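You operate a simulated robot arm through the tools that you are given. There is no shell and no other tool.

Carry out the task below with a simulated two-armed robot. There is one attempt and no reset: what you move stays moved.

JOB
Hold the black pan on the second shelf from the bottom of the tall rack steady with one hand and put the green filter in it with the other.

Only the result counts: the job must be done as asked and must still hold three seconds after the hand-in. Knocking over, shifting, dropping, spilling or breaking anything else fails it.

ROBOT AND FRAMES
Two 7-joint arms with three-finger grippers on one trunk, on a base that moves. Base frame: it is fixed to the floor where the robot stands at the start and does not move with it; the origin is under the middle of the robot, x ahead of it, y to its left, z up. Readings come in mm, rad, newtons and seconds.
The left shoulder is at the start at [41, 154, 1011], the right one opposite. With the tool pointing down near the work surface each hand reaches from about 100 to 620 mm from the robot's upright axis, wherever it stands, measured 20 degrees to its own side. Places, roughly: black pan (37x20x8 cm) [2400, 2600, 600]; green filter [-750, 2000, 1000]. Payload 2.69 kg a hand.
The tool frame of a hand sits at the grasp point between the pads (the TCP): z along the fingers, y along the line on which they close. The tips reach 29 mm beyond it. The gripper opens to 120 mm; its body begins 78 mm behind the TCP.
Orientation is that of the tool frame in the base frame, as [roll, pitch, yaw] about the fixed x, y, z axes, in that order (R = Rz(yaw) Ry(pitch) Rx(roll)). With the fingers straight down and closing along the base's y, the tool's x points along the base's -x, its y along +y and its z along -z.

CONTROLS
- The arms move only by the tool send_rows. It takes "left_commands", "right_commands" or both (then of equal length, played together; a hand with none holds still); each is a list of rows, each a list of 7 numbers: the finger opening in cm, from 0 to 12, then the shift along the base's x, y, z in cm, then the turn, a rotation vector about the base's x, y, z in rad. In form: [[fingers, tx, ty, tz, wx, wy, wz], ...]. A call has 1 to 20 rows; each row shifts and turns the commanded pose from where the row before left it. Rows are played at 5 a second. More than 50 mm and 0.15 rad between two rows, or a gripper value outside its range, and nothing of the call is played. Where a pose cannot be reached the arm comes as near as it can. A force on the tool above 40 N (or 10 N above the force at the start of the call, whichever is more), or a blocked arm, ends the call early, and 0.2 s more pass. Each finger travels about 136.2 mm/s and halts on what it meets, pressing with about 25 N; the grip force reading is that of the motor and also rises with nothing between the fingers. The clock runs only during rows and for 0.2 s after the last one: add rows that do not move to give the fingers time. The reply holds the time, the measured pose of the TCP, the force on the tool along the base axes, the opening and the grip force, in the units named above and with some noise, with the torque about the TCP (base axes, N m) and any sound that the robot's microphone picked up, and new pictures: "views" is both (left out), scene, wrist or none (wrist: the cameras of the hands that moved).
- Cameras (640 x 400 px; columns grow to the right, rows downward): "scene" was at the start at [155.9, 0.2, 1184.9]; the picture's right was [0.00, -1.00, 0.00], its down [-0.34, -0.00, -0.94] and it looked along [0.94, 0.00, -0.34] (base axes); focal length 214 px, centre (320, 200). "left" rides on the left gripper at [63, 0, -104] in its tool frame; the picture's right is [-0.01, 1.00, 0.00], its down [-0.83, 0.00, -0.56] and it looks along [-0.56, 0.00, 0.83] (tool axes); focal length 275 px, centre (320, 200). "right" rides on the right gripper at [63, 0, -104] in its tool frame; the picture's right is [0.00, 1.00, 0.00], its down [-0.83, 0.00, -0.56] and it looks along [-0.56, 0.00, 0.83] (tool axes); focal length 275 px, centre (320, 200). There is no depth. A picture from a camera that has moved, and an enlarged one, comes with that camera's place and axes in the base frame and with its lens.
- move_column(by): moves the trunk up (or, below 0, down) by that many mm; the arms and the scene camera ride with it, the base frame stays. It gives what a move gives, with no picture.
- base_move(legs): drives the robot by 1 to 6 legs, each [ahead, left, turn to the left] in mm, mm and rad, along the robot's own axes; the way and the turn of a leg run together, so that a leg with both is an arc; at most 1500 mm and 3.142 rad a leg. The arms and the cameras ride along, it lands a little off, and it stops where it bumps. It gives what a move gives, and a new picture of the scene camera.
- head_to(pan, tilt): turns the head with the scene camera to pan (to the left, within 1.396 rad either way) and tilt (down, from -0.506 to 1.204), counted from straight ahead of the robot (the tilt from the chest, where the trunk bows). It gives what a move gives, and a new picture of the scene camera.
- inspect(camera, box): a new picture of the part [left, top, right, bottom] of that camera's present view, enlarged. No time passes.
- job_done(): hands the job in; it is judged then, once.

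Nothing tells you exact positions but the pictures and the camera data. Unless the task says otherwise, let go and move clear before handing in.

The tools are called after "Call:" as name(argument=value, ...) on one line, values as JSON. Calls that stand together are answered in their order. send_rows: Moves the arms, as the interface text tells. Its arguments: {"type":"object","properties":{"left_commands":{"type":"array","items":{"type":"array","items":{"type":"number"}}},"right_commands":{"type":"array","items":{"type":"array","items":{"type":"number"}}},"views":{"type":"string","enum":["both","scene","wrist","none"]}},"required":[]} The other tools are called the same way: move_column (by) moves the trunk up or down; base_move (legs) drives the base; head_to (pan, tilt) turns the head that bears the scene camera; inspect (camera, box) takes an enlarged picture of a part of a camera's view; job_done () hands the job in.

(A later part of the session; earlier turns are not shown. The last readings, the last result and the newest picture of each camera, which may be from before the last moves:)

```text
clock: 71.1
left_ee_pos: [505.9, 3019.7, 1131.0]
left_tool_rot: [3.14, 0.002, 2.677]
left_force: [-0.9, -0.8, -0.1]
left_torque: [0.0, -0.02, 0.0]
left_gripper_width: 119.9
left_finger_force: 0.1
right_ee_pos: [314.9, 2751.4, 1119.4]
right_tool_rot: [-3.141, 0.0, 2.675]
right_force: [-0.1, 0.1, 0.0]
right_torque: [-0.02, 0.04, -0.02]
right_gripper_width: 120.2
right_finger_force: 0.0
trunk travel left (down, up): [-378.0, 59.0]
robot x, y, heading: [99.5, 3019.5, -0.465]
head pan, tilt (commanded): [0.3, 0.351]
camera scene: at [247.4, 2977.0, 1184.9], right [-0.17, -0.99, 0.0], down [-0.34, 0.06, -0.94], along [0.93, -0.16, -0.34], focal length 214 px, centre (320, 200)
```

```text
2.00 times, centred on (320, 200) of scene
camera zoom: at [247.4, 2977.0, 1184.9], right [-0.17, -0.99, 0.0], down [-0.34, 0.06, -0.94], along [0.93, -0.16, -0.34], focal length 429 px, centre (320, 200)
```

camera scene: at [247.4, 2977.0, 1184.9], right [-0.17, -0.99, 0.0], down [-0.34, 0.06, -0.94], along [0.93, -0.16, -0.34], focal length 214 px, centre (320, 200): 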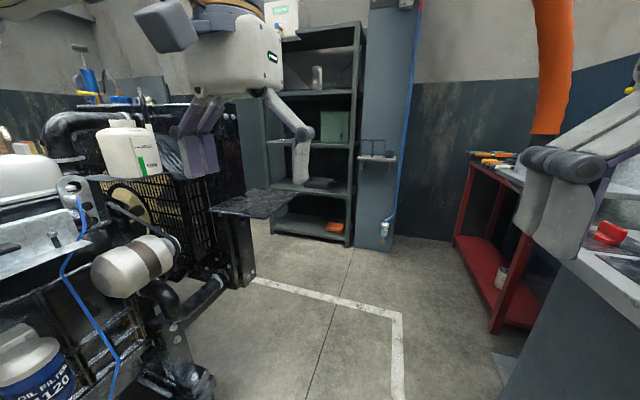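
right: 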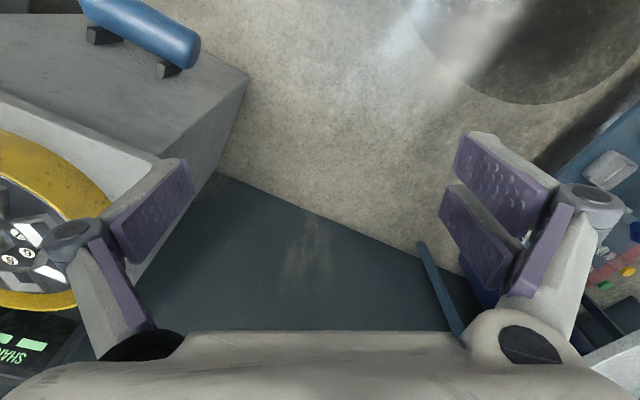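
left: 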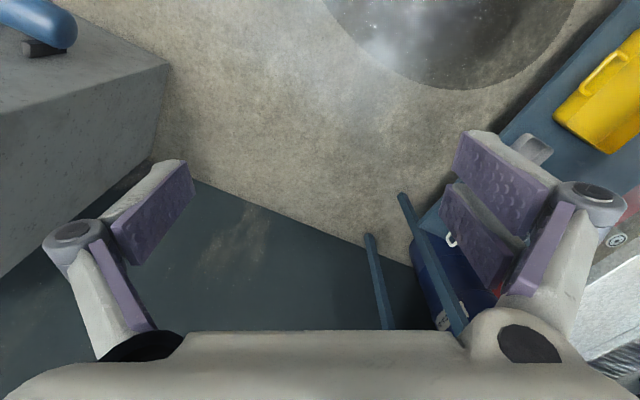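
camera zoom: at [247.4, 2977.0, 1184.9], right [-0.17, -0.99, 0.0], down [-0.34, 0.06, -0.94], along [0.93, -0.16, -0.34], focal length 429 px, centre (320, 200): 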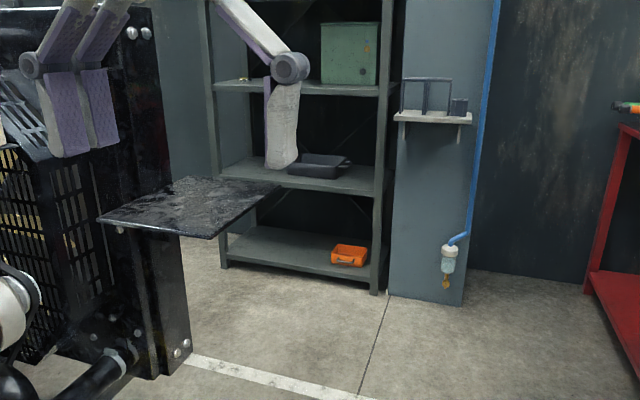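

A black plate sticks out from the radiator into the aisle on the left and the control desk is on the right; I'll check clearance on both sides before passing.

Call:
base_move(legs=[[0, 0, -0.033]])

Call:
head_to(pan=-0.6, tilt=0.7)

Call:
head_to(pan=0.5, tilt=0.7)

```text
clock: 71.9
left_ee_pos: [505.9, 3006.1, 1129.9]
left_tool_rot: [-3.142, 0.001, 2.642]
left_force: [-0.5, 0.5, -0.1]
left_torque: [0.04, 0.03, -0.04]
left_gripper_width: 119.9
left_finger_force: 0.0
right_ee_pos: [306.3, 2745.7, 1119.7]
right_tool_rot: [3.142, 0.001, 2.64]
right_force: [-0.5, -0.7, 0.9]
right_torque: [0.0, 0.01, 0.01]
right_gripper_width: 119.8
right_finger_force: 0.1
trunk travel left (down, up): [-378.0, 59.0]
robot x, y, heading: [100.7, 3024.8, -0.498]
head pan, tilt (commanded): [0.3, 0.351]
camera scene: at [245.9, 2972.2, 1184.8], right [-0.2, -0.98, 0.0], down [-0.34, 0.07, -0.94], along [0.92, -0.19, -0.34], focal length 214 px, centre (320, 200)
```

scene: 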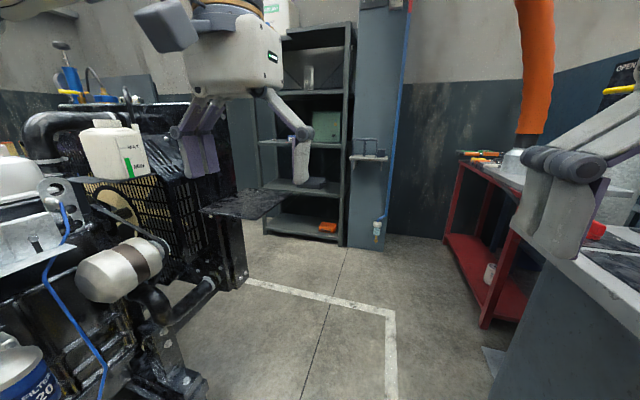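

```text
clock: 73.1
left_ee_pos: [506.1, 3005.7, 1129.4]
left_tool_rot: [-3.141, 0.003, 2.64]
left_force: [0.4, 0.8, 0.2]
left_torque: [0.02, -0.01, -0.01]
left_gripper_width: 120.1
left_finger_force: 0.0
right_ee_pos: [305.7, 2746.5, 1118.7]
right_tool_rot: [3.141, 0.0, 2.641]
right_force: [-0.2, 1.0, 0.4]
right_torque: [0.01, -0.03, 0.0]
right_gripper_width: 119.8
right_finger_force: 0.1
trunk travel left (down, up): [-378.0, 59.0]
robot x, y, heading: [99.1, 3020.6, -0.505]
head pan, tilt (commanded): [-0.6, 0.7]
camera scene: at [193.3, 2915.0, 1153.4], right [-0.89, -0.45, 0.0], down [-0.29, 0.57, -0.77], along [0.35, -0.68, -0.64], focal length 214 px, centre (320, 200)
```

scene: 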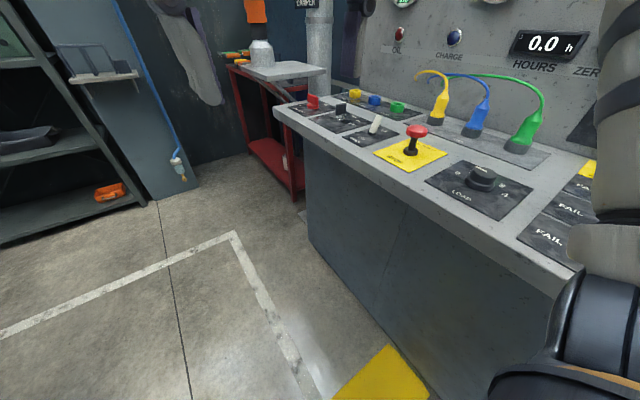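

```text
clock: 74.4
left_ee_pos: [505.8, 3005.5, 1129.9]
left_tool_rot: [3.141, 0.001, 2.642]
left_force: [0.3, 0.9, 0.2]
left_torque: [-0.03, 0.0, 0.0]
left_gripper_width: 120.1
left_finger_force: 0.1
right_ee_pos: [306.3, 2746.0, 1119.6]
right_tool_rot: [-3.141, -0.001, 2.64]
right_force: [0.2, -0.8, 0.0]
right_torque: [0.01, -0.04, 0.02]
right_gripper_width: 120.0
right_finger_force: 0.1
trunk travel left (down, up): [-378.0, 59.0]
robot x, y, heading: [103.0, 3020.0, -0.499]
head pan, tilt (commanded): [0.499, 0.7]
camera scene: at [239.7, 2990.6, 1153.4], right [0.0, -1.0, 0.0], down [-0.64, 0.0, -0.76], along [0.76, 0.0, -0.64], focal length 214 px, centre (320, 200)
```

scene: 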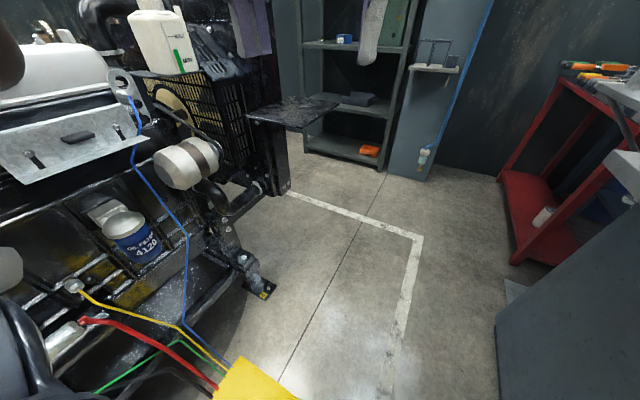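

Call:
base_move(legs=[[1250, 0, 0]])

Call:
head_to(pan=0.5, tilt=0.5)

Call:
inspect(camera="scene", box=[220, 80, 460, 230])

```text
clock: 80.6
left_ee_pos: [1593.4, 2448.8, 1129.8]
left_tool_rot: [3.142, 0.002, 2.675]
left_force: [0.7, 0.1, -0.1]
left_torque: [0.0, 0.02, 0.04]
left_gripper_width: 119.9
left_finger_force: 0.0
right_ee_pos: [1403.9, 2183.5, 1117.7]
right_tool_rot: [3.141, 0.0, 2.676]
right_force: [0.1, 0.1, 0.9]
right_torque: [-0.02, -0.02, 0.01]
right_gripper_width: 120.3
right_finger_force: 0.0
trunk travel left (down, up): [-378.0, 59.0]
robot x, y, heading: [1184.4, 2448.4, -0.466]
head pan, tilt (commanded): [0.499, 0.7]
camera scene: at [1329.1, 2424.4, 1153.4], right [0.03, -1.0, 0.0], down [-0.64, -0.02, -0.76], along [0.76, 0.03, -0.64], focal length 214 px, centre (320, 200)
```

scene: 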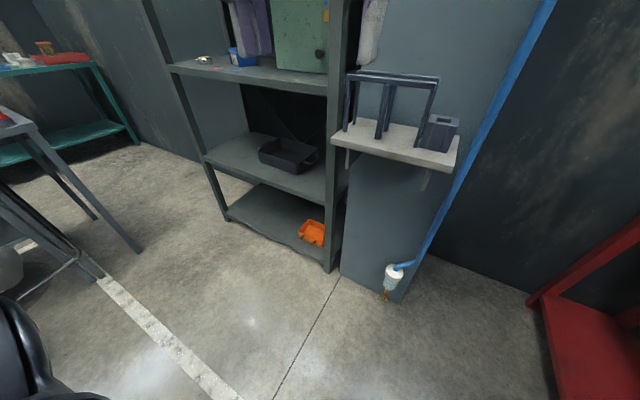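

```text
clock: 81.3
left_ee_pos: [1594.1, 2449.5, 1130.7]
left_tool_rot: [3.141, 0.001, 2.675]
left_force: [-0.4, -0.5, 0.6]
left_torque: [0.02, 0.02, 0.01]
left_gripper_width: 120.0
left_finger_force: 0.1
right_ee_pos: [1403.3, 2183.2, 1119.8]
right_tool_rot: [3.141, 0.001, 2.676]
right_force: [-0.6, 0.2, 1.0]
right_torque: [0.0, -0.01, -0.03]
right_gripper_width: 119.8
right_finger_force: 0.1
trunk travel left (down, up): [-378.0, 59.0]
robot x, y, heading: [1189.3, 2448.1, -0.469]
head pan, tilt (commanded): [0.499, 0.499]
camera scene: at [1334.9, 2424.7, 1171.1], right [0.03, -1.0, 0.0], down [-0.48, -0.02, -0.88], along [0.88, 0.03, -0.48], focal length 214 px, centre (320, 200)
```

scene: 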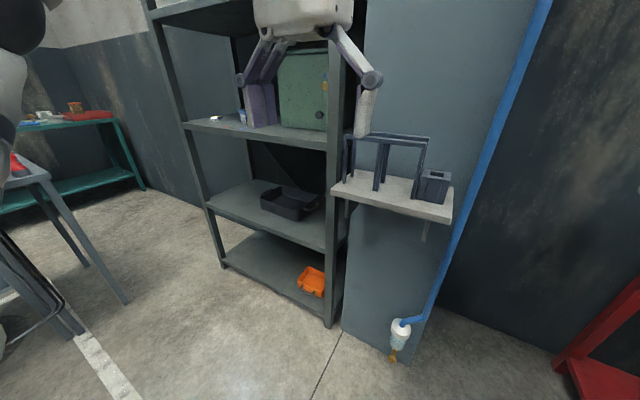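

```text
2.67 times, centred on (340, 155) of scene
camera zoom: at [1334.9, 2424.7, 1171.1], right [0.03, -1.0, 0.0], down [-0.48, -0.02, -0.88], along [0.88, 0.03, -0.48], focal length 572 px, centre (267, 320)
```

zoom: 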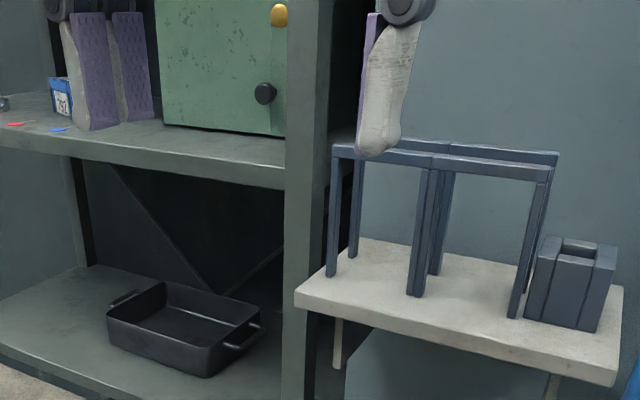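

The pan is a roasting-style tray with end handles, on the second shelf near the rack's front at about (2330, 2620); the right hand will carry the filter and the left hold the pan's left end. Now I'll reverse back out to fetch the filter.

Call:
base_move(legs=[[0, 0, -0.031], [-1231, -18, 0]])

```text
clock: 88.1
left_ee_pos: [478.4, 3033.0, 1131.1]
left_tool_rot: [3.141, 0.001, 2.61]
left_force: [-0.6, 0.0, 0.0]
left_torque: [-0.03, 0.0, -0.01]
left_gripper_width: 120.1
left_finger_force: 0.0
right_ee_pos: [270.4, 2780.3, 1119.5]
right_tool_rot: [-3.141, 0.0, 2.607]
right_force: [1.1, -0.1, 1.0]
right_torque: [0.03, -0.01, 0.01]
right_gripper_width: 120.0
right_finger_force: 0.0
trunk travel left (down, up): [-378.0, 59.0]
robot x, y, heading: [69.7, 3060.8, -0.533]
head pan, tilt (commanded): [0.499, 0.499]
camera scene: at [218.1, 3027.5, 1171.2], right [-0.04, -1.0, 0.0], down [-0.48, 0.02, -0.88], along [0.88, -0.03, -0.48], focal length 214 px, centre (320, 200)
```

scene: 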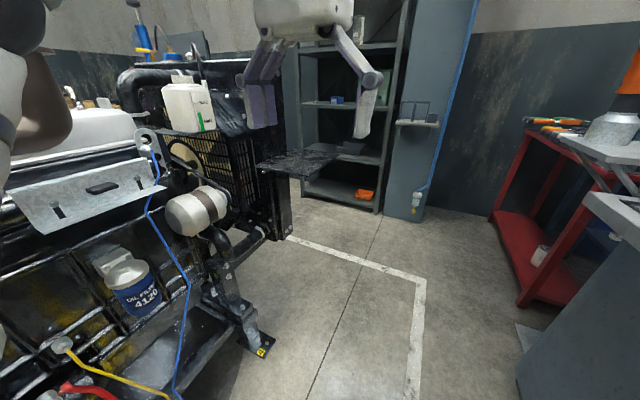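

Call:
base_move(legs=[[0, 0, 0.033], [-1234, 0, 0]])

```text
clock: 94.7
left_ee_pos: [-591.2, 3640.4, 1129.7]
left_tool_rot: [-3.14, 0.001, 2.623]
left_force: [-0.3, -0.1, -0.1]
left_torque: [0.01, -0.02, -0.01]
left_gripper_width: 120.1
left_finger_force: 0.0
right_ee_pos: [-794.9, 3384.5, 1119.5]
right_tool_rot: [-3.141, 0.0, 2.622]
right_force: [-0.5, -0.1, -0.5]
right_torque: [0.03, 0.02, 0.04]
right_gripper_width: 120.0
right_finger_force: 0.0
trunk travel left (down, up): [-378.0, 59.0]
robot x, y, heading: [-996.1, 3662.2, -0.522]
head pan, tilt (commanded): [0.499, 0.499]
camera scene: at [-851.2, 3630.0, 1171.2], right [-0.02, -1.0, 0.0], down [-0.48, 0.01, -0.88], along [0.88, -0.02, -0.48], focal length 214 px, centre (320, 200)
```

scene: 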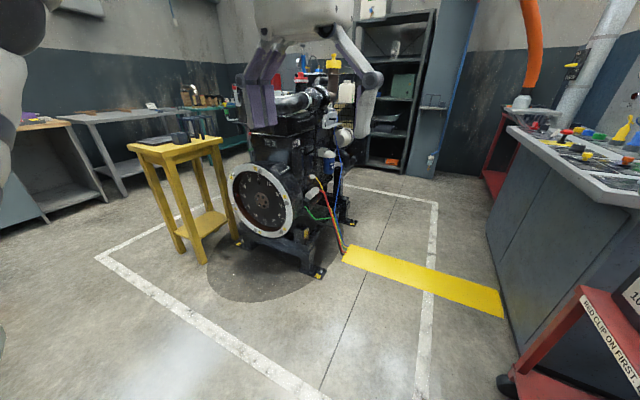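

Call:
base_move(legs=[[0, 0, 1.592], [-941, 35, 0]])

```text
clock: 103.6
left_ee_pos: [-1475.7, 3235.1, 1129.6]
left_tool_rot: [-3.141, 0.002, -2.056]
left_force: [0.4, 0.1, -0.1]
left_torque: [0.01, 0.01, -0.02]
left_gripper_width: 120.2
left_finger_force: 0.0
right_ee_pos: [-1213.6, 3040.6, 1118.8]
right_tool_rot: [-3.141, -0.002, -2.056]
right_force: [-1.2, -0.5, -0.5]
right_torque: [0.01, -0.02, 0.0]
right_gripper_width: 119.9
right_finger_force: 0.0
trunk travel left (down, up): [-378.0, 59.0]
robot x, y, heading: [-1483.7, 2830.7, 1.088]
head pan, tilt (commanded): [0.499, 0.499]
camera scene: at [-1455.2, 2974.5, 1171.2], right [1.0, 0.01, 0.0], down [0.01, -0.48, -0.88], along [-0.01, 0.88, -0.48], focal length 214 px, centre (320, 200)
```

scene: 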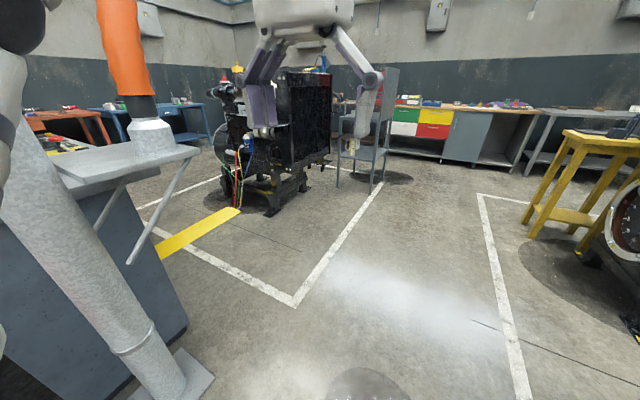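

Call:
base_move(legs=[[0, 0, -0.018], [-1470, 110, 0]])

```text
clock: 111.2
left_ee_pos: [-2261.3, 1996.3, 1129.9]
left_tool_rot: [3.141, 0.001, -2.043]
left_force: [-0.5, 0.0, 0.2]
left_torque: [0.0, -0.01, 0.0]
left_gripper_width: 120.3
left_finger_force: 0.0
right_ee_pos: [-1996.9, 1804.1, 1119.3]
right_tool_rot: [3.141, 0.0, -2.042]
right_force: [0.6, 1.2, 0.8]
right_torque: [0.02, 0.02, -0.01]
right_gripper_width: 119.8
right_finger_force: 0.0
trunk travel left (down, up): [-378.0, 59.0]
robot x, y, heading: [-2264.6, 1587.5, 1.103]
head pan, tilt (commanded): [0.499, 0.499]
camera scene: at [-2237.9, 1735.4, 1171.2], right [1.0, 0.03, 0.0], down [0.01, -0.48, -0.88], along [-0.02, 0.88, -0.48], focal length 214 px, centre (320, 200)
```

scene: 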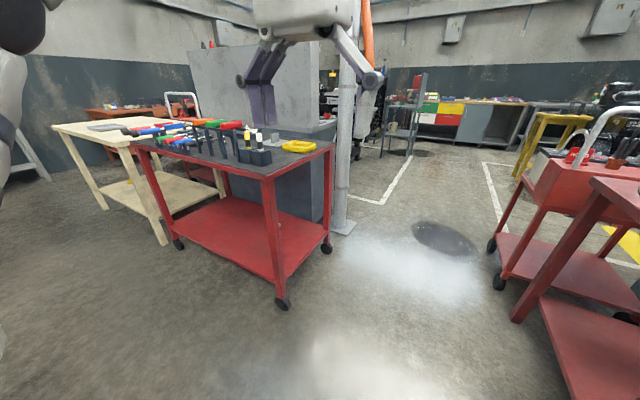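

Call:
base_move(legs=[[0, 0, -0.032], [0, -954, 0]])

Call:
head_to(pan=-0.1, tilt=0.4)

Call:
inspect(camera="scene", box=[240, 150, 400, 250])

```text
clock: 119.2
left_ee_pos: [-1419.2, 1543.1, 1129.8]
left_tool_rot: [-3.141, 0.001, -2.062]
left_force: [-0.6, 0.0, -0.8]
left_torque: [-0.01, 0.01, 0.0]
left_gripper_width: 119.8
left_finger_force: 0.0
right_ee_pos: [-1158.6, 1344.5, 1119.4]
right_tool_rot: [-3.141, 0.0, -2.063]
right_force: [-0.5, -0.5, -0.2]
right_torque: [-0.04, -0.01, -0.02]
right_gripper_width: 120.1
right_finger_force: 0.1
trunk travel left (down, up): [-378.0, 59.0]
robot x, y, heading: [-1434.6, 1137.7, 1.077]
head pan, tilt (commanded): [0.499, 0.499]
camera scene: at [-1402.1, 1281.5, 1171.1], right [1.0, 0.01, 0.0], down [0.0, -0.48, -0.88], along [-0.01, 0.88, -0.48], focal length 214 px, centre (320, 200)
```

scene: 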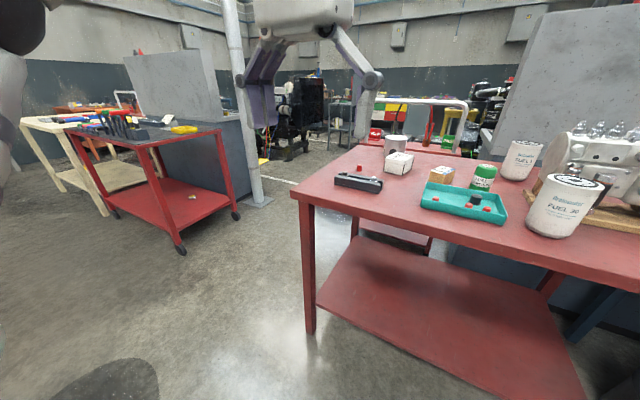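

```text
clock: 120.2
left_ee_pos: [-1420.4, 1542.9, 1130.4]
left_tool_rot: [3.141, 0.002, -2.063]
left_force: [0.2, -0.3, 0.4]
left_torque: [0.01, -0.01, -0.01]
left_gripper_width: 120.0
left_finger_force: 0.0
right_ee_pos: [-1159.2, 1345.7, 1118.8]
right_tool_rot: [3.141, 0.001, -2.062]
right_force: [-0.4, 0.2, -1.2]
right_torque: [0.0, -0.03, 0.02]
right_gripper_width: 120.3
right_finger_force: 0.0
trunk travel left (down, up): [-378.0, 59.0]
robot x, y, heading: [-1432.5, 1139.4, 1.082]
head pan, tilt (commanded): [-0.099, 0.4]
camera scene: at [-1349.9, 1267.5, 1180.3], right [0.83, -0.56, 0.0], down [-0.22, -0.32, -0.92], along [0.51, 0.76, -0.39], focal length 214 px, centre (320, 200)
```

scene: 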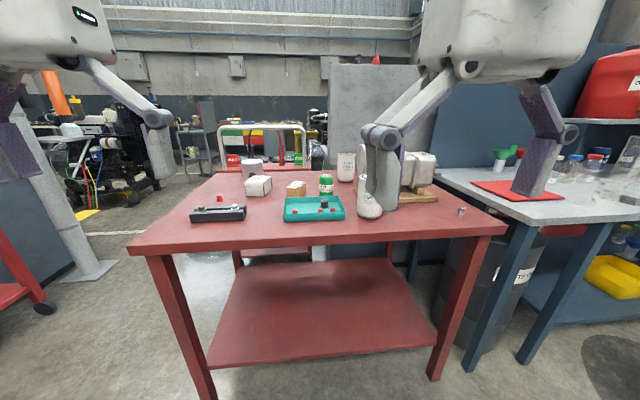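

```text
4.00 times, centred on (320, 200) of scene
camera zoom: at [-1349.9, 1267.5, 1180.3], right [0.83, -0.56, 0.0], down [-0.22, -0.32, -0.92], along [0.51, 0.76, -0.39], focal length 858 px, centre (320, 200)
```

zoom: 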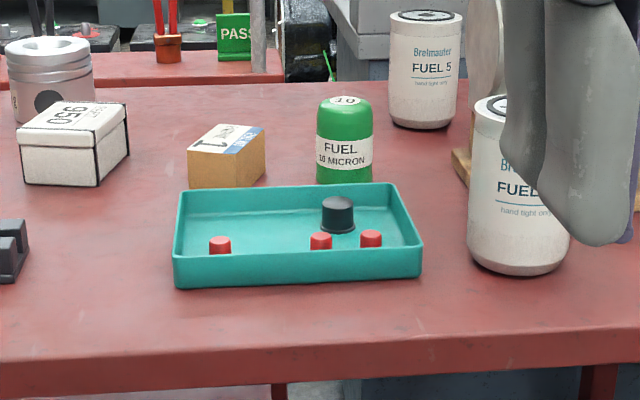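

The filter stands at about (-861, 1956), bottom near z 850, roughly 59 mm wide and 86 mm tall. I'll drive closer so it's about 620 mm ahead of the robot's axis.

Call:
base_move(legs=[[250, 0, -0.011]])

Call:
head_to(pan=0.0, tilt=1.0)

```text
clock: 122.0
left_ee_pos: [-1293.2, 1760.2, 1130.5]
left_tool_rot: [3.141, 0.001, -2.079]
left_force: [0.6, 0.5, 0.3]
left_torque: [-0.04, 0.02, -0.03]
left_gripper_width: 119.9
left_finger_force: 0.1
right_ee_pos: [-1036.9, 1558.8, 1119.9]
right_tool_rot: [-3.141, -0.001, -2.08]
right_force: [0.2, 0.2, -0.2]
right_torque: [-0.02, 0.02, 0.0]
right_gripper_width: 120.1
right_finger_force: 0.2
trunk travel left (down, up): [-378.0, 59.0]
robot x, y, heading: [-1315.8, 1355.5, 1.062]
head pan, tilt (commanded): [-0.099, 0.4]
camera scene: at [-1228.3, 1484.1, 1180.2], right [0.82, -0.57, 0.0], down [-0.22, -0.32, -0.92], along [0.53, 0.76, -0.39], focal length 214 px, centre (320, 200)
```

scene: 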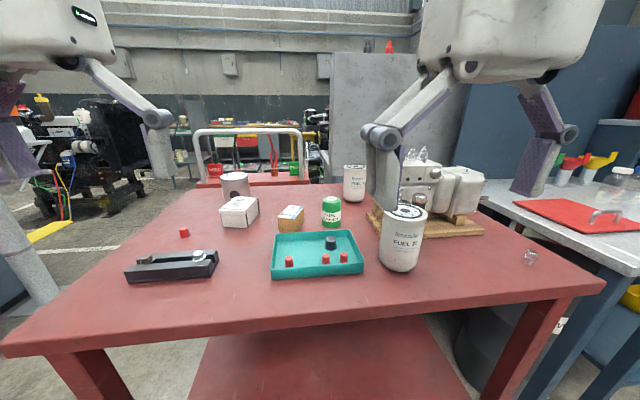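

```text
clock: 123.0
left_ee_pos: [-1294.6, 1759.8, 1130.4]
left_tool_rot: [3.141, 0.002, -2.081]
left_force: [0.5, -0.9, -0.5]
left_torque: [0.02, 0.0, 0.0]
left_gripper_width: 120.0
left_finger_force: 0.0
right_ee_pos: [-1036.5, 1558.8, 1119.3]
right_tool_rot: [3.141, 0.0, -2.08]
right_force: [-0.6, 0.8, 0.5]
right_torque: [-0.01, -0.03, 0.01]
right_gripper_width: 120.1
right_finger_force: 0.0
trunk travel left (down, up): [-378.0, 59.0]
robot x, y, heading: [-1312.9, 1352.6, 1.061]
head pan, tilt (commanded): [0.0, 1.0]
camera scene: at [-1247.5, 1468.4, 1130.1], right [0.87, -0.49, 0.0], down [-0.41, -0.73, -0.54], along [0.26, 0.47, -0.84], focal length 214 px, centre (320, 200)
```

scene: 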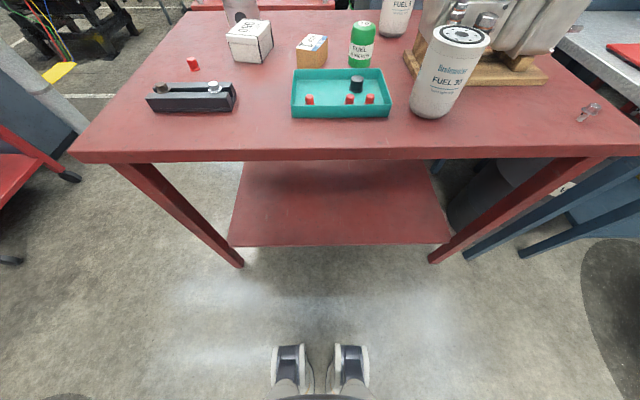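

Call:
base_move(legs=[[125, 0, 0.01]])

Call:
head_to(pan=-0.1, tilt=0.6)

Call:
inspect(camera="scene", box=[240, 100, 480, 250])

Call:
inspect(camera="right", box=[0, 0, 640, 400])

```text
clock: 124.3
left_ee_pos: [-1240.8, 1867.6, 1129.4]
left_tool_rot: [-3.141, -0.001, -2.069]
left_force: [0.3, 1.5, -0.2]
left_torque: [-0.06, 0.02, 0.0]
left_gripper_width: 120.2
left_finger_force: 0.0
right_ee_pos: [-980.3, 1667.1, 1120.8]
right_tool_rot: [3.141, 0.001, -2.069]
right_force: [0.4, 0.6, -0.2]
right_torque: [-0.05, 0.0, 0.01]
right_gripper_width: 120.0
right_finger_force: 0.0
trunk travel left (down, up): [-378.0, 59.0]
robot x, y, heading: [-1255.3, 1461.1, 1.073]
head pan, tilt (commanded): [0.0, 1.0]
camera scene: at [-1190.1, 1575.6, 1129.9], right [0.88, -0.48, 0.0], down [-0.4, -0.74, -0.54], along [0.26, 0.47, -0.84], focal length 214 px, centre (320, 200)
```

scene: 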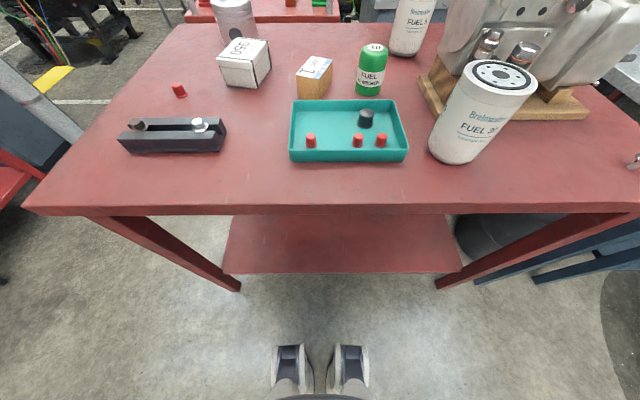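

```text
clock: 125.1
left_ee_pos: [-1240.0, 1865.4, 1130.7]
left_tool_rot: [-3.141, 0.0, -2.068]
left_force: [0.2, 0.2, 0.7]
left_torque: [0.01, 0.02, -0.03]
left_gripper_width: 119.9
left_finger_force: 0.1
right_ee_pos: [-980.7, 1668.3, 1119.2]
right_tool_rot: [-3.141, 0.0, -2.068]
right_force: [0.4, 0.5, 0.1]
right_torque: [-0.02, 0.01, -0.01]
right_gripper_width: 119.9
right_finger_force: 0.1
trunk travel left (down, up): [-378.0, 59.0]
robot x, y, heading: [-1254.6, 1463.2, 1.072]
head pan, tilt (commanded): [-0.099, 0.6]
camera scene: at [-1174.1, 1586.8, 1162.0], right [0.83, -0.56, 0.0], down [-0.32, -0.47, -0.82], along [0.46, 0.68, -0.57], focal length 214 px, centre (320, 200)
```

scene: 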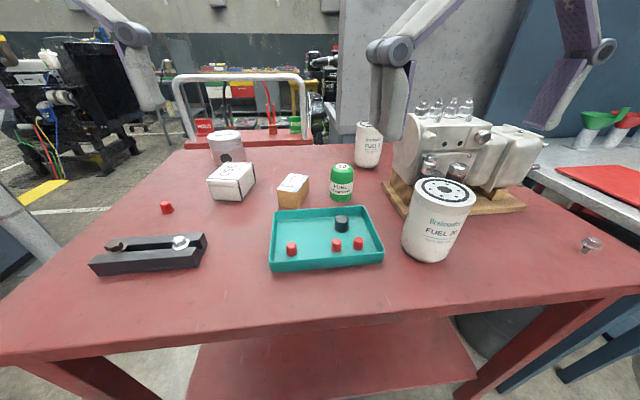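

```text
2.67 times, centred on (360, 175) of scene
camera zoom: at [-1174.1, 1586.8, 1162.0], right [0.83, -0.56, 0.0], down [-0.32, -0.47, -0.82], along [0.46, 0.68, -0.57], focal length 572 px, centre (213, 267)
```

zoom: 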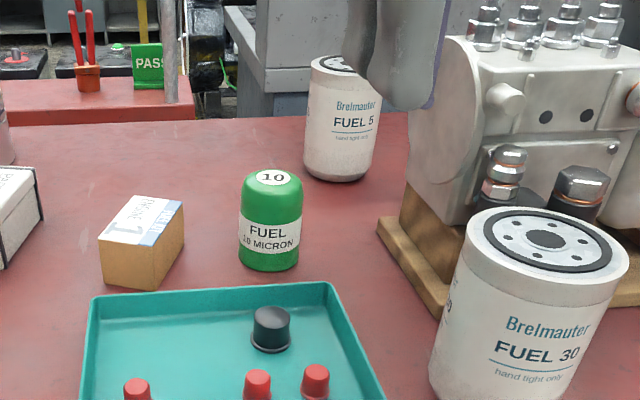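

```text
1.00 times, centred on (320, 200) of right (not enlarged: the box is as wide or as high as the picture)
camera zoom: at [-1010.5, 1612.5, 1224.1], right [-0.88, 0.47, 0.0], down [0.39, 0.73, 0.56], along [0.26, 0.49, -0.83], focal length 275 px, centre (320, 200)
```

zoom: 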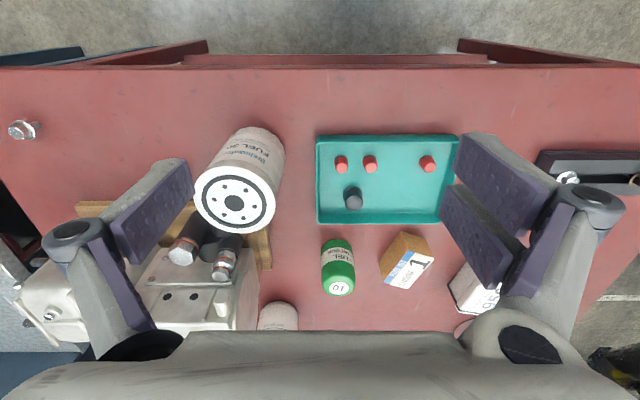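

The wrist view confirms the green can at about (-867, 1946), top near z 938, with the cardboard box and FUEL 30 filter to each side. I'll move the right hand above it with a 30° forward tilt, staying high.

Call:
send_rows(right_commands=[[8.4, 1.6, 3.9, -0.5, 0.115, -0.0627, 0], [8.4, 1.6, 3.9, -0.5, 0.115, -0.0627, 0], [8.4, 1.6, 3.9, -0.5, 0.115, -0.0627, 0], [8.4, 1.6, 3.9, -0.5, 0.115, -0.0627, 0], [8.4, 1.6, 3.9, -0.5, 0, 0, 0], [8.4, 1.6, 3.9, -0.5, 0, 0, 0], [8.4, 1.7, 4.0, -0.5, 0, 0, 0], [8.4, 0, 0, 0, 0, 0, 0]], views="both")

```text
clock: 126.9
left_ee_pos: [-1241.0, 1865.4, 1130.3]
left_tool_rot: [-3.141, 0.0, -2.067]
left_force: [0.8, 0.1, 0.0]
left_torque: [0.03, -0.01, 0.0]
left_gripper_width: 119.9
left_finger_force: 0.0
right_ee_pos: [-868.2, 1941.8, 1084.6]
right_tool_rot: [3.141, 0.524, -2.068]
right_force: [0.0, -0.8, -0.5]
right_torque: [-0.02, -0.02, -0.03]
right_gripper_width: 84.2
right_finger_force: 0.0
trunk travel left (down, up): [-378.0, 59.0]
robot x, y, heading: [-1255.5, 1457.1, 1.073]
head pan, tilt (commanded): [-0.099, 0.6]
camera scene: at [-1174.2, 1586.0, 1162.2], right [0.83, -0.56, 0.0], down [-0.32, -0.47, -0.83], along [0.46, 0.68, -0.56], focal length 214 px, centre (320, 200)
camera right: at [-918.3, 1848.4, 1144.0], right [-0.88, 0.47, 0.0], down [0.21, 0.39, 0.9], along [0.43, 0.79, -0.44], focal length 275 px, centre (320, 200)
```

scene: 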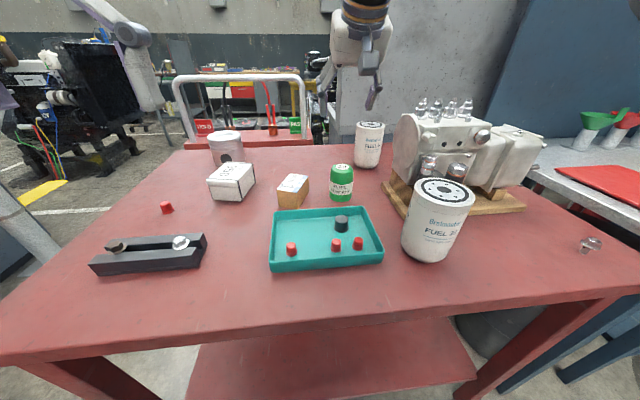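
right: 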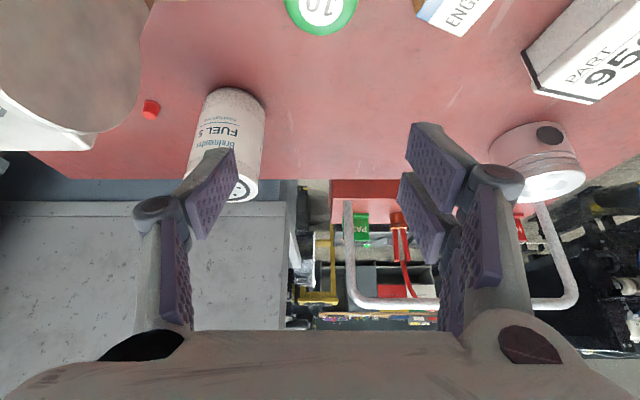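

Call:
send_rows(right_commands=[[8.4, 0.07, 0.25, -4.2, 0, 0, 0], [8.4, 0.07, 0.25, -4.2, 0, 0, 0], [8.4, 0, 0, 0, 0, 0, 0]], views="both")

Call:
inspect(camera="scene", box=[260, 70, 480, 207])

```text
clock: 127.7
left_ee_pos: [-1240.8, 1865.9, 1131.0]
left_tool_rot: [3.141, 0.002, -2.068]
left_force: [0.2, 0.5, 0.2]
left_torque: [-0.02, 0.0, 0.01]
left_gripper_width: 120.1
left_finger_force: 0.1
right_ee_pos: [-865.2, 1946.8, 998.7]
right_tool_rot: [3.141, 0.524, -2.07]
right_force: [0.7, -0.4, 0.5]
right_torque: [0.01, 0.0, 0.0]
right_gripper_width: 83.8
right_finger_force: 0.0
trunk travel left (down, up): [-378.0, 59.0]
robot x, y, heading: [-1250.9, 1458.6, 1.069]
head pan, tilt (commanded): [-0.099, 0.6]
camera scene: at [-1174.1, 1586.5, 1162.1], right [0.83, -0.56, 0.0], down [-0.32, -0.47, -0.83], along [0.46, 0.68, -0.56], focal length 214 px, centre (320, 200)
camera right: at [-916.5, 1852.9, 1057.7], right [-0.88, 0.47, 0.0], down [0.21, 0.39, 0.9], along [0.43, 0.79, -0.44], focal length 275 px, centre (320, 200)
```

scene: 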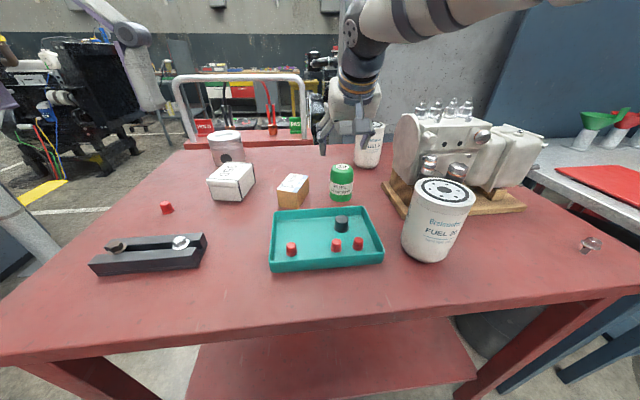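
right: 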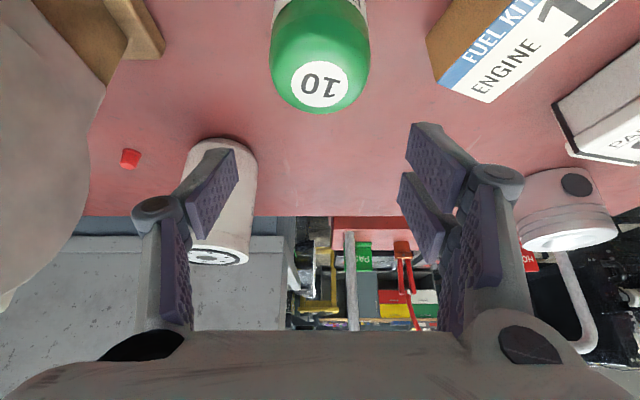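

```text
2.91 times, centred on (370, 138) of scene
camera zoom: at [-1174.1, 1586.5, 1162.1], right [0.83, -0.56, 0.0], down [-0.32, -0.47, -0.83], along [0.46, 0.68, -0.56], focal length 624 px, centre (174, 379)
```

zoom: 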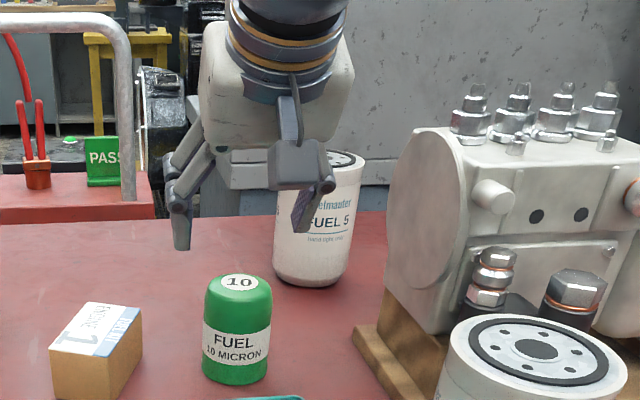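

The can is centred between the fingers in the wrist view. I'll descend around it.

Call:
send_rows(right_commands=[[8.4, 0, 0, -3.0, 0, 0, 0], [8.4, 0, 0, -3.0, 0, 0, 0], [8.4, 0, 0, -2.4, 0, 0, 0], [8.4, 0, 0, 0, 0, 0, 0]], views="both")

Call:
inspect(camera="scene", box=[260, 90, 460, 215])

```text
clock: 128.7
left_ee_pos: [-1241.2, 1866.0, 1130.1]
left_tool_rot: [3.141, 0.001, -2.069]
left_force: [0.7, 0.6, 0.0]
left_torque: [-0.02, 0.01, 0.01]
left_gripper_width: 120.1
left_finger_force: 0.0
right_ee_pos: [-864.4, 1947.5, 913.5]
right_tool_rot: [-3.139, 0.524, -2.068]
right_force: [0.1, 0.5, 0.1]
right_torque: [-0.03, -0.01, 0.0]
right_gripper_width: 84.3
right_finger_force: 0.1
trunk travel left (down, up): [-378.0, 59.0]
robot x, y, heading: [-1252.1, 1463.8, 1.072]
head pan, tilt (commanded): [-0.099, 0.6]
camera scene: at [-1174.1, 1586.6, 1162.1], right [0.83, -0.56, 0.0], down [-0.32, -0.47, -0.83], along [0.46, 0.68, -0.56], focal length 214 px, centre (320, 200)
camera right: at [-915.0, 1854.6, 973.3], right [-0.88, 0.47, 0.0], down [0.21, 0.39, 0.9], along [0.43, 0.79, -0.44], focal length 275 px, centre (320, 200)
```

scene: 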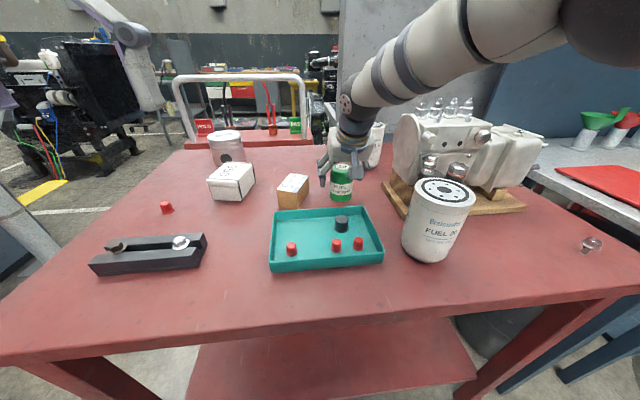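
right: 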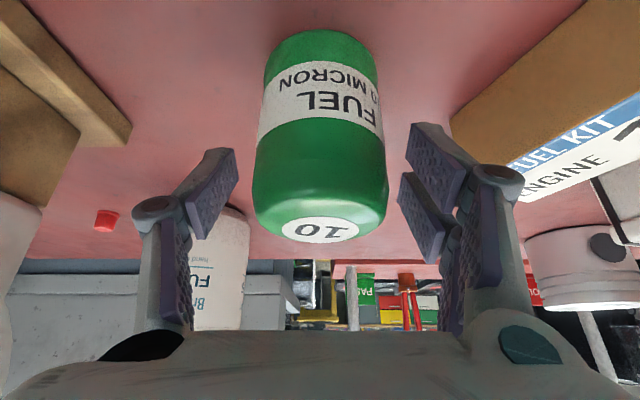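

```text
3.20 times, centred on (360, 152) of scene
camera zoom: at [-1174.1, 1586.6, 1162.1], right [0.83, -0.56, 0.0], down [-0.32, -0.47, -0.83], along [0.46, 0.68, -0.56], focal length 686 px, centre (192, 352)
```

zoom: 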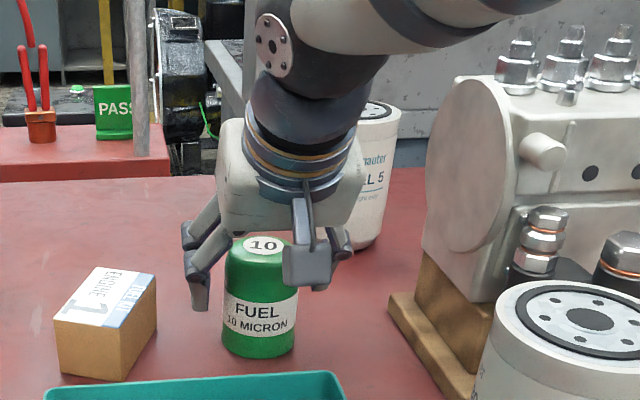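

Call:
send_rows(right_commands=[[8.4, 0, 0, -0.7, 0, 0, 0], [8.4, 0, 0, 0, 0, 0, 0], [6.5, 0, 0, 0, 0, 0, 0], [4.0, 0, 0, 0, 0, 0, 0], [4.0, 0, 0, 0, 0, 0, 0], [4.0, 0, 0, 0, 0, 0, 0]], views="both")

Call:
inspect(camera="scene", box=[260, 90, 460, 215])

```text
clock: 130.1
left_ee_pos: [-1241.6, 1866.3, 1128.7]
left_tool_rot: [-3.141, 0.002, -2.069]
left_force: [0.8, 0.3, -0.2]
left_torque: [0.02, 0.01, -0.01]
left_gripper_width: 120.3
left_finger_force: 0.0
right_ee_pos: [-862.9, 1946.8, 908.2]
right_tool_rot: [3.14, 0.522, -2.07]
right_force: [-1.1, 0.2, 0.1]
right_torque: [-0.01, 0.07, 0.0]
right_gripper_width: 57.3
right_finger_force: 24.9
trunk travel left (down, up): [-378.0, 59.0]
robot x, y, heading: [-1257.4, 1461.4, 1.074]
head pan, tilt (commanded): [-0.099, 0.6]
camera scene: at [-1174.2, 1586.7, 1162.0], right [0.83, -0.56, 0.0], down [-0.32, -0.47, -0.83], along [0.46, 0.68, -0.56], focal length 214 px, centre (320, 200)
camera right: at [-915.0, 1853.9, 967.0], right [-0.88, 0.47, 0.0], down [0.21, 0.39, 0.9], along [0.43, 0.79, -0.44], focal length 275 px, centre (320, 200)
```

scene: 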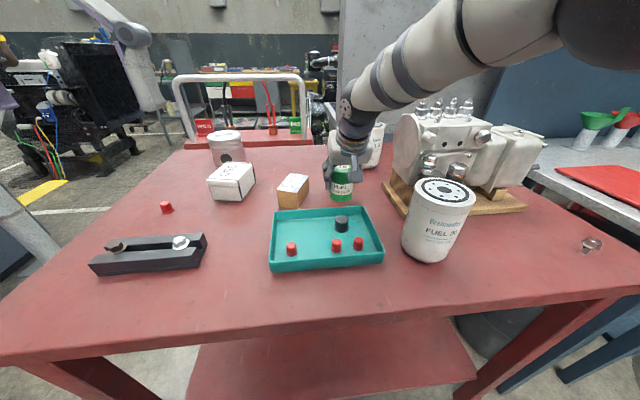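
right: 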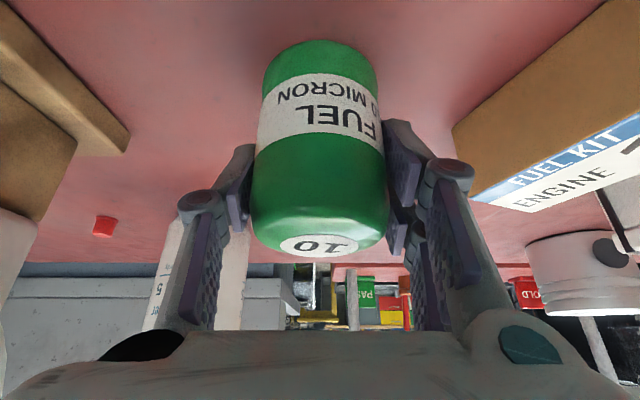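

```text
3.20 times, centred on (360, 152) of scene
camera zoom: at [-1174.2, 1586.7, 1162.0], right [0.83, -0.56, 0.0], down [-0.32, -0.47, -0.83], along [0.46, 0.68, -0.56], focal length 686 px, centre (192, 352)
```

zoom: 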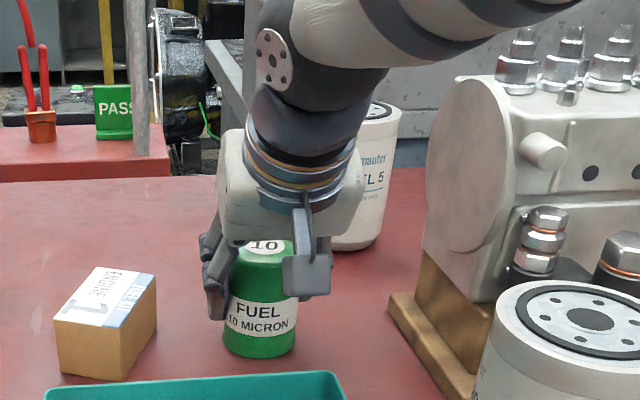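

The can is gripped (57 mm, 25 N). I'll lift it straight up and check.

Call:
send_rows(right_commands=[[4.0, 0, 0, 1.0, 0, 0, 0], [4.0, 0, 0, 2.0, 0, 0, 0], [4.0, 0, 0, 3.0, 0, 0, 0], [4.0, 0, 0, 4.0, 0, 0, 0], [4.0, 0, 0, 4.0, 0, 0, 0], [4.0, 0, 0, 4.0, 0, 0, 0], [4.0, 0, 0, 3.0, 0, 0, 0], [4.0, 0, 0, 0, 0, 0, 0]], views="both")

```text
clock: 131.9
left_ee_pos: [-1240.1, 1866.4, 1130.8]
left_tool_rot: [3.141, 0.003, -2.068]
left_force: [0.0, 0.4, 0.6]
left_torque: [0.07, 0.0, 0.01]
left_gripper_width: 119.8
left_finger_force: 0.0
right_ee_pos: [-867.1, 1946.1, 1119.8]
right_tool_rot: [-3.141, 0.524, -2.068]
right_force: [-0.6, 0.2, -1.6]
right_torque: [-0.02, 0.0, -0.01]
right_gripper_width: 57.5
right_finger_force: 25.0
trunk travel left (down, up): [-378.0, 59.0]
robot x, y, heading: [-1253.6, 1458.7, 1.073]
head pan, tilt (commanded): [-0.099, 0.6]
camera scene: at [-1174.0, 1586.7, 1162.0], right [0.83, -0.56, 0.0], down [-0.32, -0.47, -0.83], along [0.46, 0.68, -0.56], focal length 214 px, centre (320, 200)
camera right: at [-917.6, 1852.1, 1179.0], right [-0.88, 0.47, 0.0], down [0.21, 0.39, 0.9], along [0.43, 0.79, -0.44], focal length 275 px, centre (320, 200)
```

scene: 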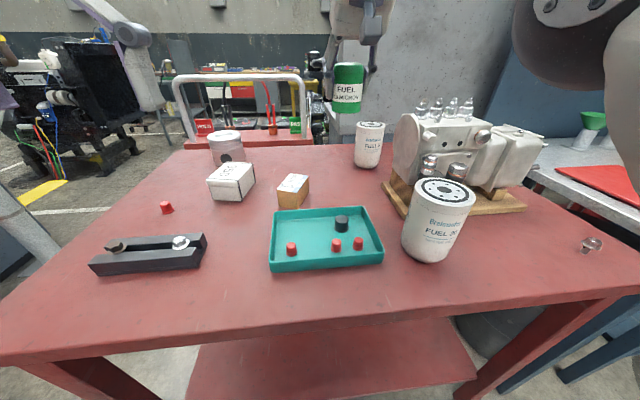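
right: 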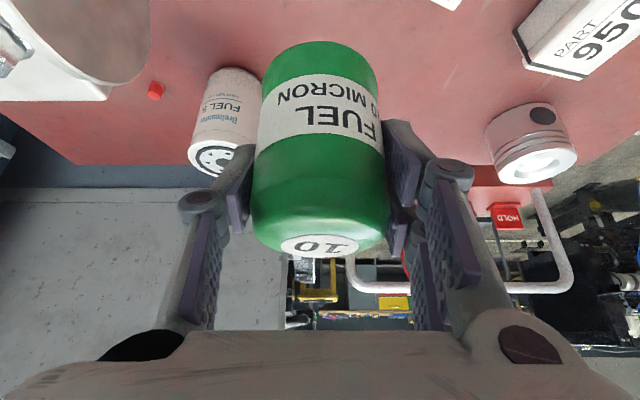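

Call:
send_rows(right_commands=[[4.0, -1.6, -3.9, 0.3, 0, 0, 0], [4.0, -1.6, -3.9, 0.3, 0, 0, 0], [4.0, -1.6, -3.9, 0.2, 0, 0, 0], [4.0, -1.6, -3.9, 0.2, 0, 0, 0], [4.0, -1.6, -3.9, 0, 0, 0, 0], [4.0, -1.6, -3.9, 0, 0, 0, 0], [4.0, -1.6, -3.9, 0, 0, 0, 0], [4.0, 0, 0, 0, 0, 0, 0]], views="scene")

```text
clock: 133.7
left_ee_pos: [-1240.4, 1867.4, 1130.1]
left_tool_rot: [-3.141, 0.002, -2.067]
left_force: [-0.6, -0.3, -0.3]
left_torque: [-0.01, 0.06, 0.01]
left_gripper_width: 120.0
left_finger_force: 0.2
right_ee_pos: [-980.3, 1676.6, 1132.2]
right_tool_rot: [-3.141, 0.524, -2.071]
right_force: [0.7, 0.4, -2.8]
right_torque: [-0.02, -0.03, -0.01]
right_gripper_width: 57.7
right_finger_force: 25.0
right hand out of reach, approached as far as the arm can: row 1
trunk travel left (down, up): [-378.0, 59.0]
robot x, y, heading: [-1255.5, 1459.5, 1.074]
head pan, tilt (commanded): [-0.099, 0.6]
camera scene: at [-1173.9, 1587.1, 1161.9], right [0.83, -0.56, 0.0], down [-0.32, -0.47, -0.82], along [0.46, 0.68, -0.57], focal length 214 px, centre (320, 200)
```

scene: 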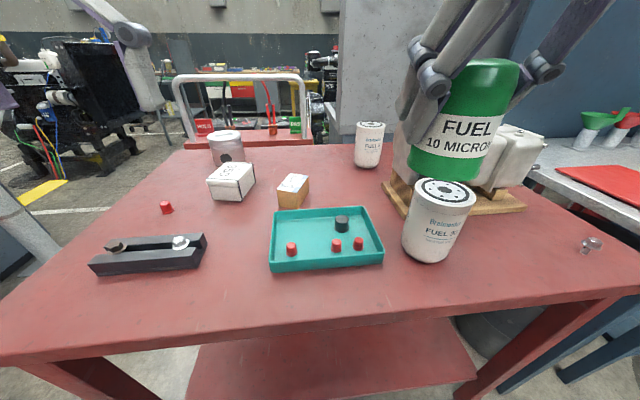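

The filter is securely held and tucked near the chest. I'll back away from the table and strafe left to the corridor.

Call:
base_move(legs=[[-371, 0, 0], [0, 975, 0]])

```text
clock: 143.8
left_ee_pos: [-2307.6, 2006.7, 1131.5]
left_tool_rot: [-3.141, 0.001, -2.06]
left_force: [0.7, 0.1, 0.4]
left_torque: [-0.03, 0.02, -0.02]
left_gripper_width: 119.9
left_finger_force: 0.1
right_ee_pos: [-2046.4, 1821.0, 1133.8]
right_tool_rot: [3.142, 0.523, -2.059]
right_force: [-0.7, 0.4, -2.3]
right_torque: [0.02, 0.02, 0.0]
right_gripper_width: 57.3
right_finger_force: 25.0
trunk travel left (down, up): [-378.0, 59.0]
robot x, y, heading: [-2317.1, 1602.2, 1.082]
head pan, tilt (commanded): [-0.099, 0.6]
camera scene: at [-2239.3, 1729.8, 1162.0], right [0.83, -0.56, 0.0], down [-0.31, -0.47, -0.83], along [0.46, 0.69, -0.56], focal length 214 px, centre (320, 200)
```

scene: 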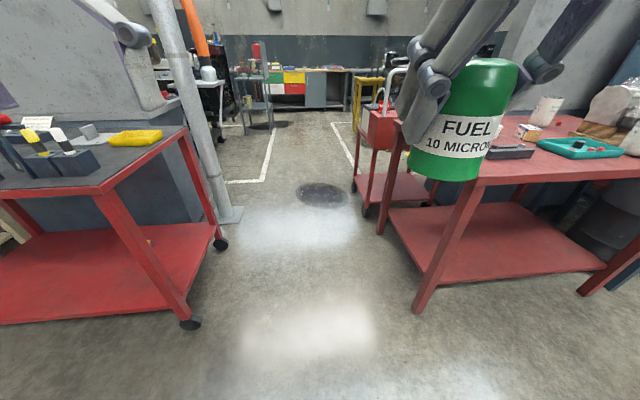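

Call:
base_move(legs=[[0, 0, -0.012], [1450, -135, 0]])

```text
clock: 151.2
left_ee_pos: [-1440.4, 3174.0, 1130.2]
left_tool_rot: [-3.141, 0.001, -2.129]
left_force: [0.5, 0.1, -0.4]
left_torque: [0.02, -0.01, 0.0]
left_gripper_width: 120.2
left_finger_force: 0.1
right_ee_pos: [-1191.7, 2969.4, 1132.5]
right_tool_rot: [-3.141, 0.525, -2.13]
right_force: [0.4, -0.4, -3.1]
right_torque: [0.01, -0.01, -0.02]
right_gripper_width: 57.3
right_finger_force: 24.9
trunk travel left (down, up): [-378.0, 59.0]
robot x, y, heading: [-1478.2, 2772.4, 1.013]
head pan, tilt (commanded): [-0.099, 0.6]
camera scene: at [-1391.2, 2892.6, 1162.0], right [0.79, -0.61, 0.0], down [-0.35, -0.45, -0.82], along [0.51, 0.65, -0.57], focal length 214 px, centre (320, 200)
```

scene: 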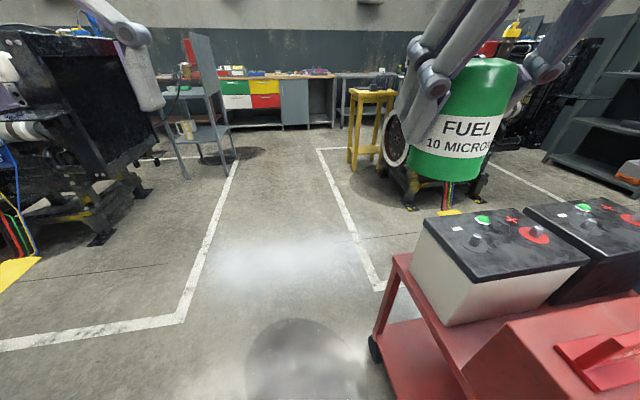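

Call:
base_move(legs=[[0, 0, 0.057], [1000, 25, 0]])

```text
clock: 156.9
left_ee_pos: [-998.0, 4069.7, 1129.3]
left_tool_rot: [3.141, 0.002, -2.074]
left_force: [0.5, 0.0, 0.2]
left_torque: [-0.04, -0.01, -0.01]
left_gripper_width: 120.1
left_finger_force: 0.1
right_ee_pos: [-739.5, 3878.6, 1132.2]
right_tool_rot: [3.141, 0.525, -2.076]
right_force: [-0.3, 0.2, -2.3]
right_torque: [-0.02, 0.01, 0.0]
right_gripper_width: 57.4
right_finger_force: 24.7
trunk travel left (down, up): [-378.0, 59.0]
robot x, y, heading: [-1017.1, 3662.4, 1.067]
head pan, tilt (commanded): [-0.099, 0.6]
camera scene: at [-933.4, 3791.0, 1162.0], right [0.82, -0.57, 0.0], down [-0.32, -0.47, -0.82], along [0.47, 0.68, -0.57], focal length 214 px, centre (320, 200)
```

scene: 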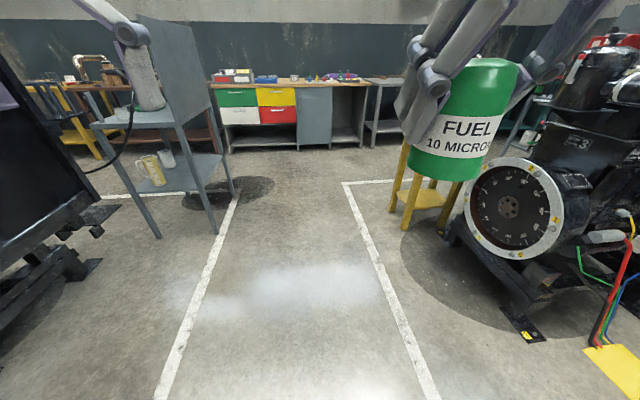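

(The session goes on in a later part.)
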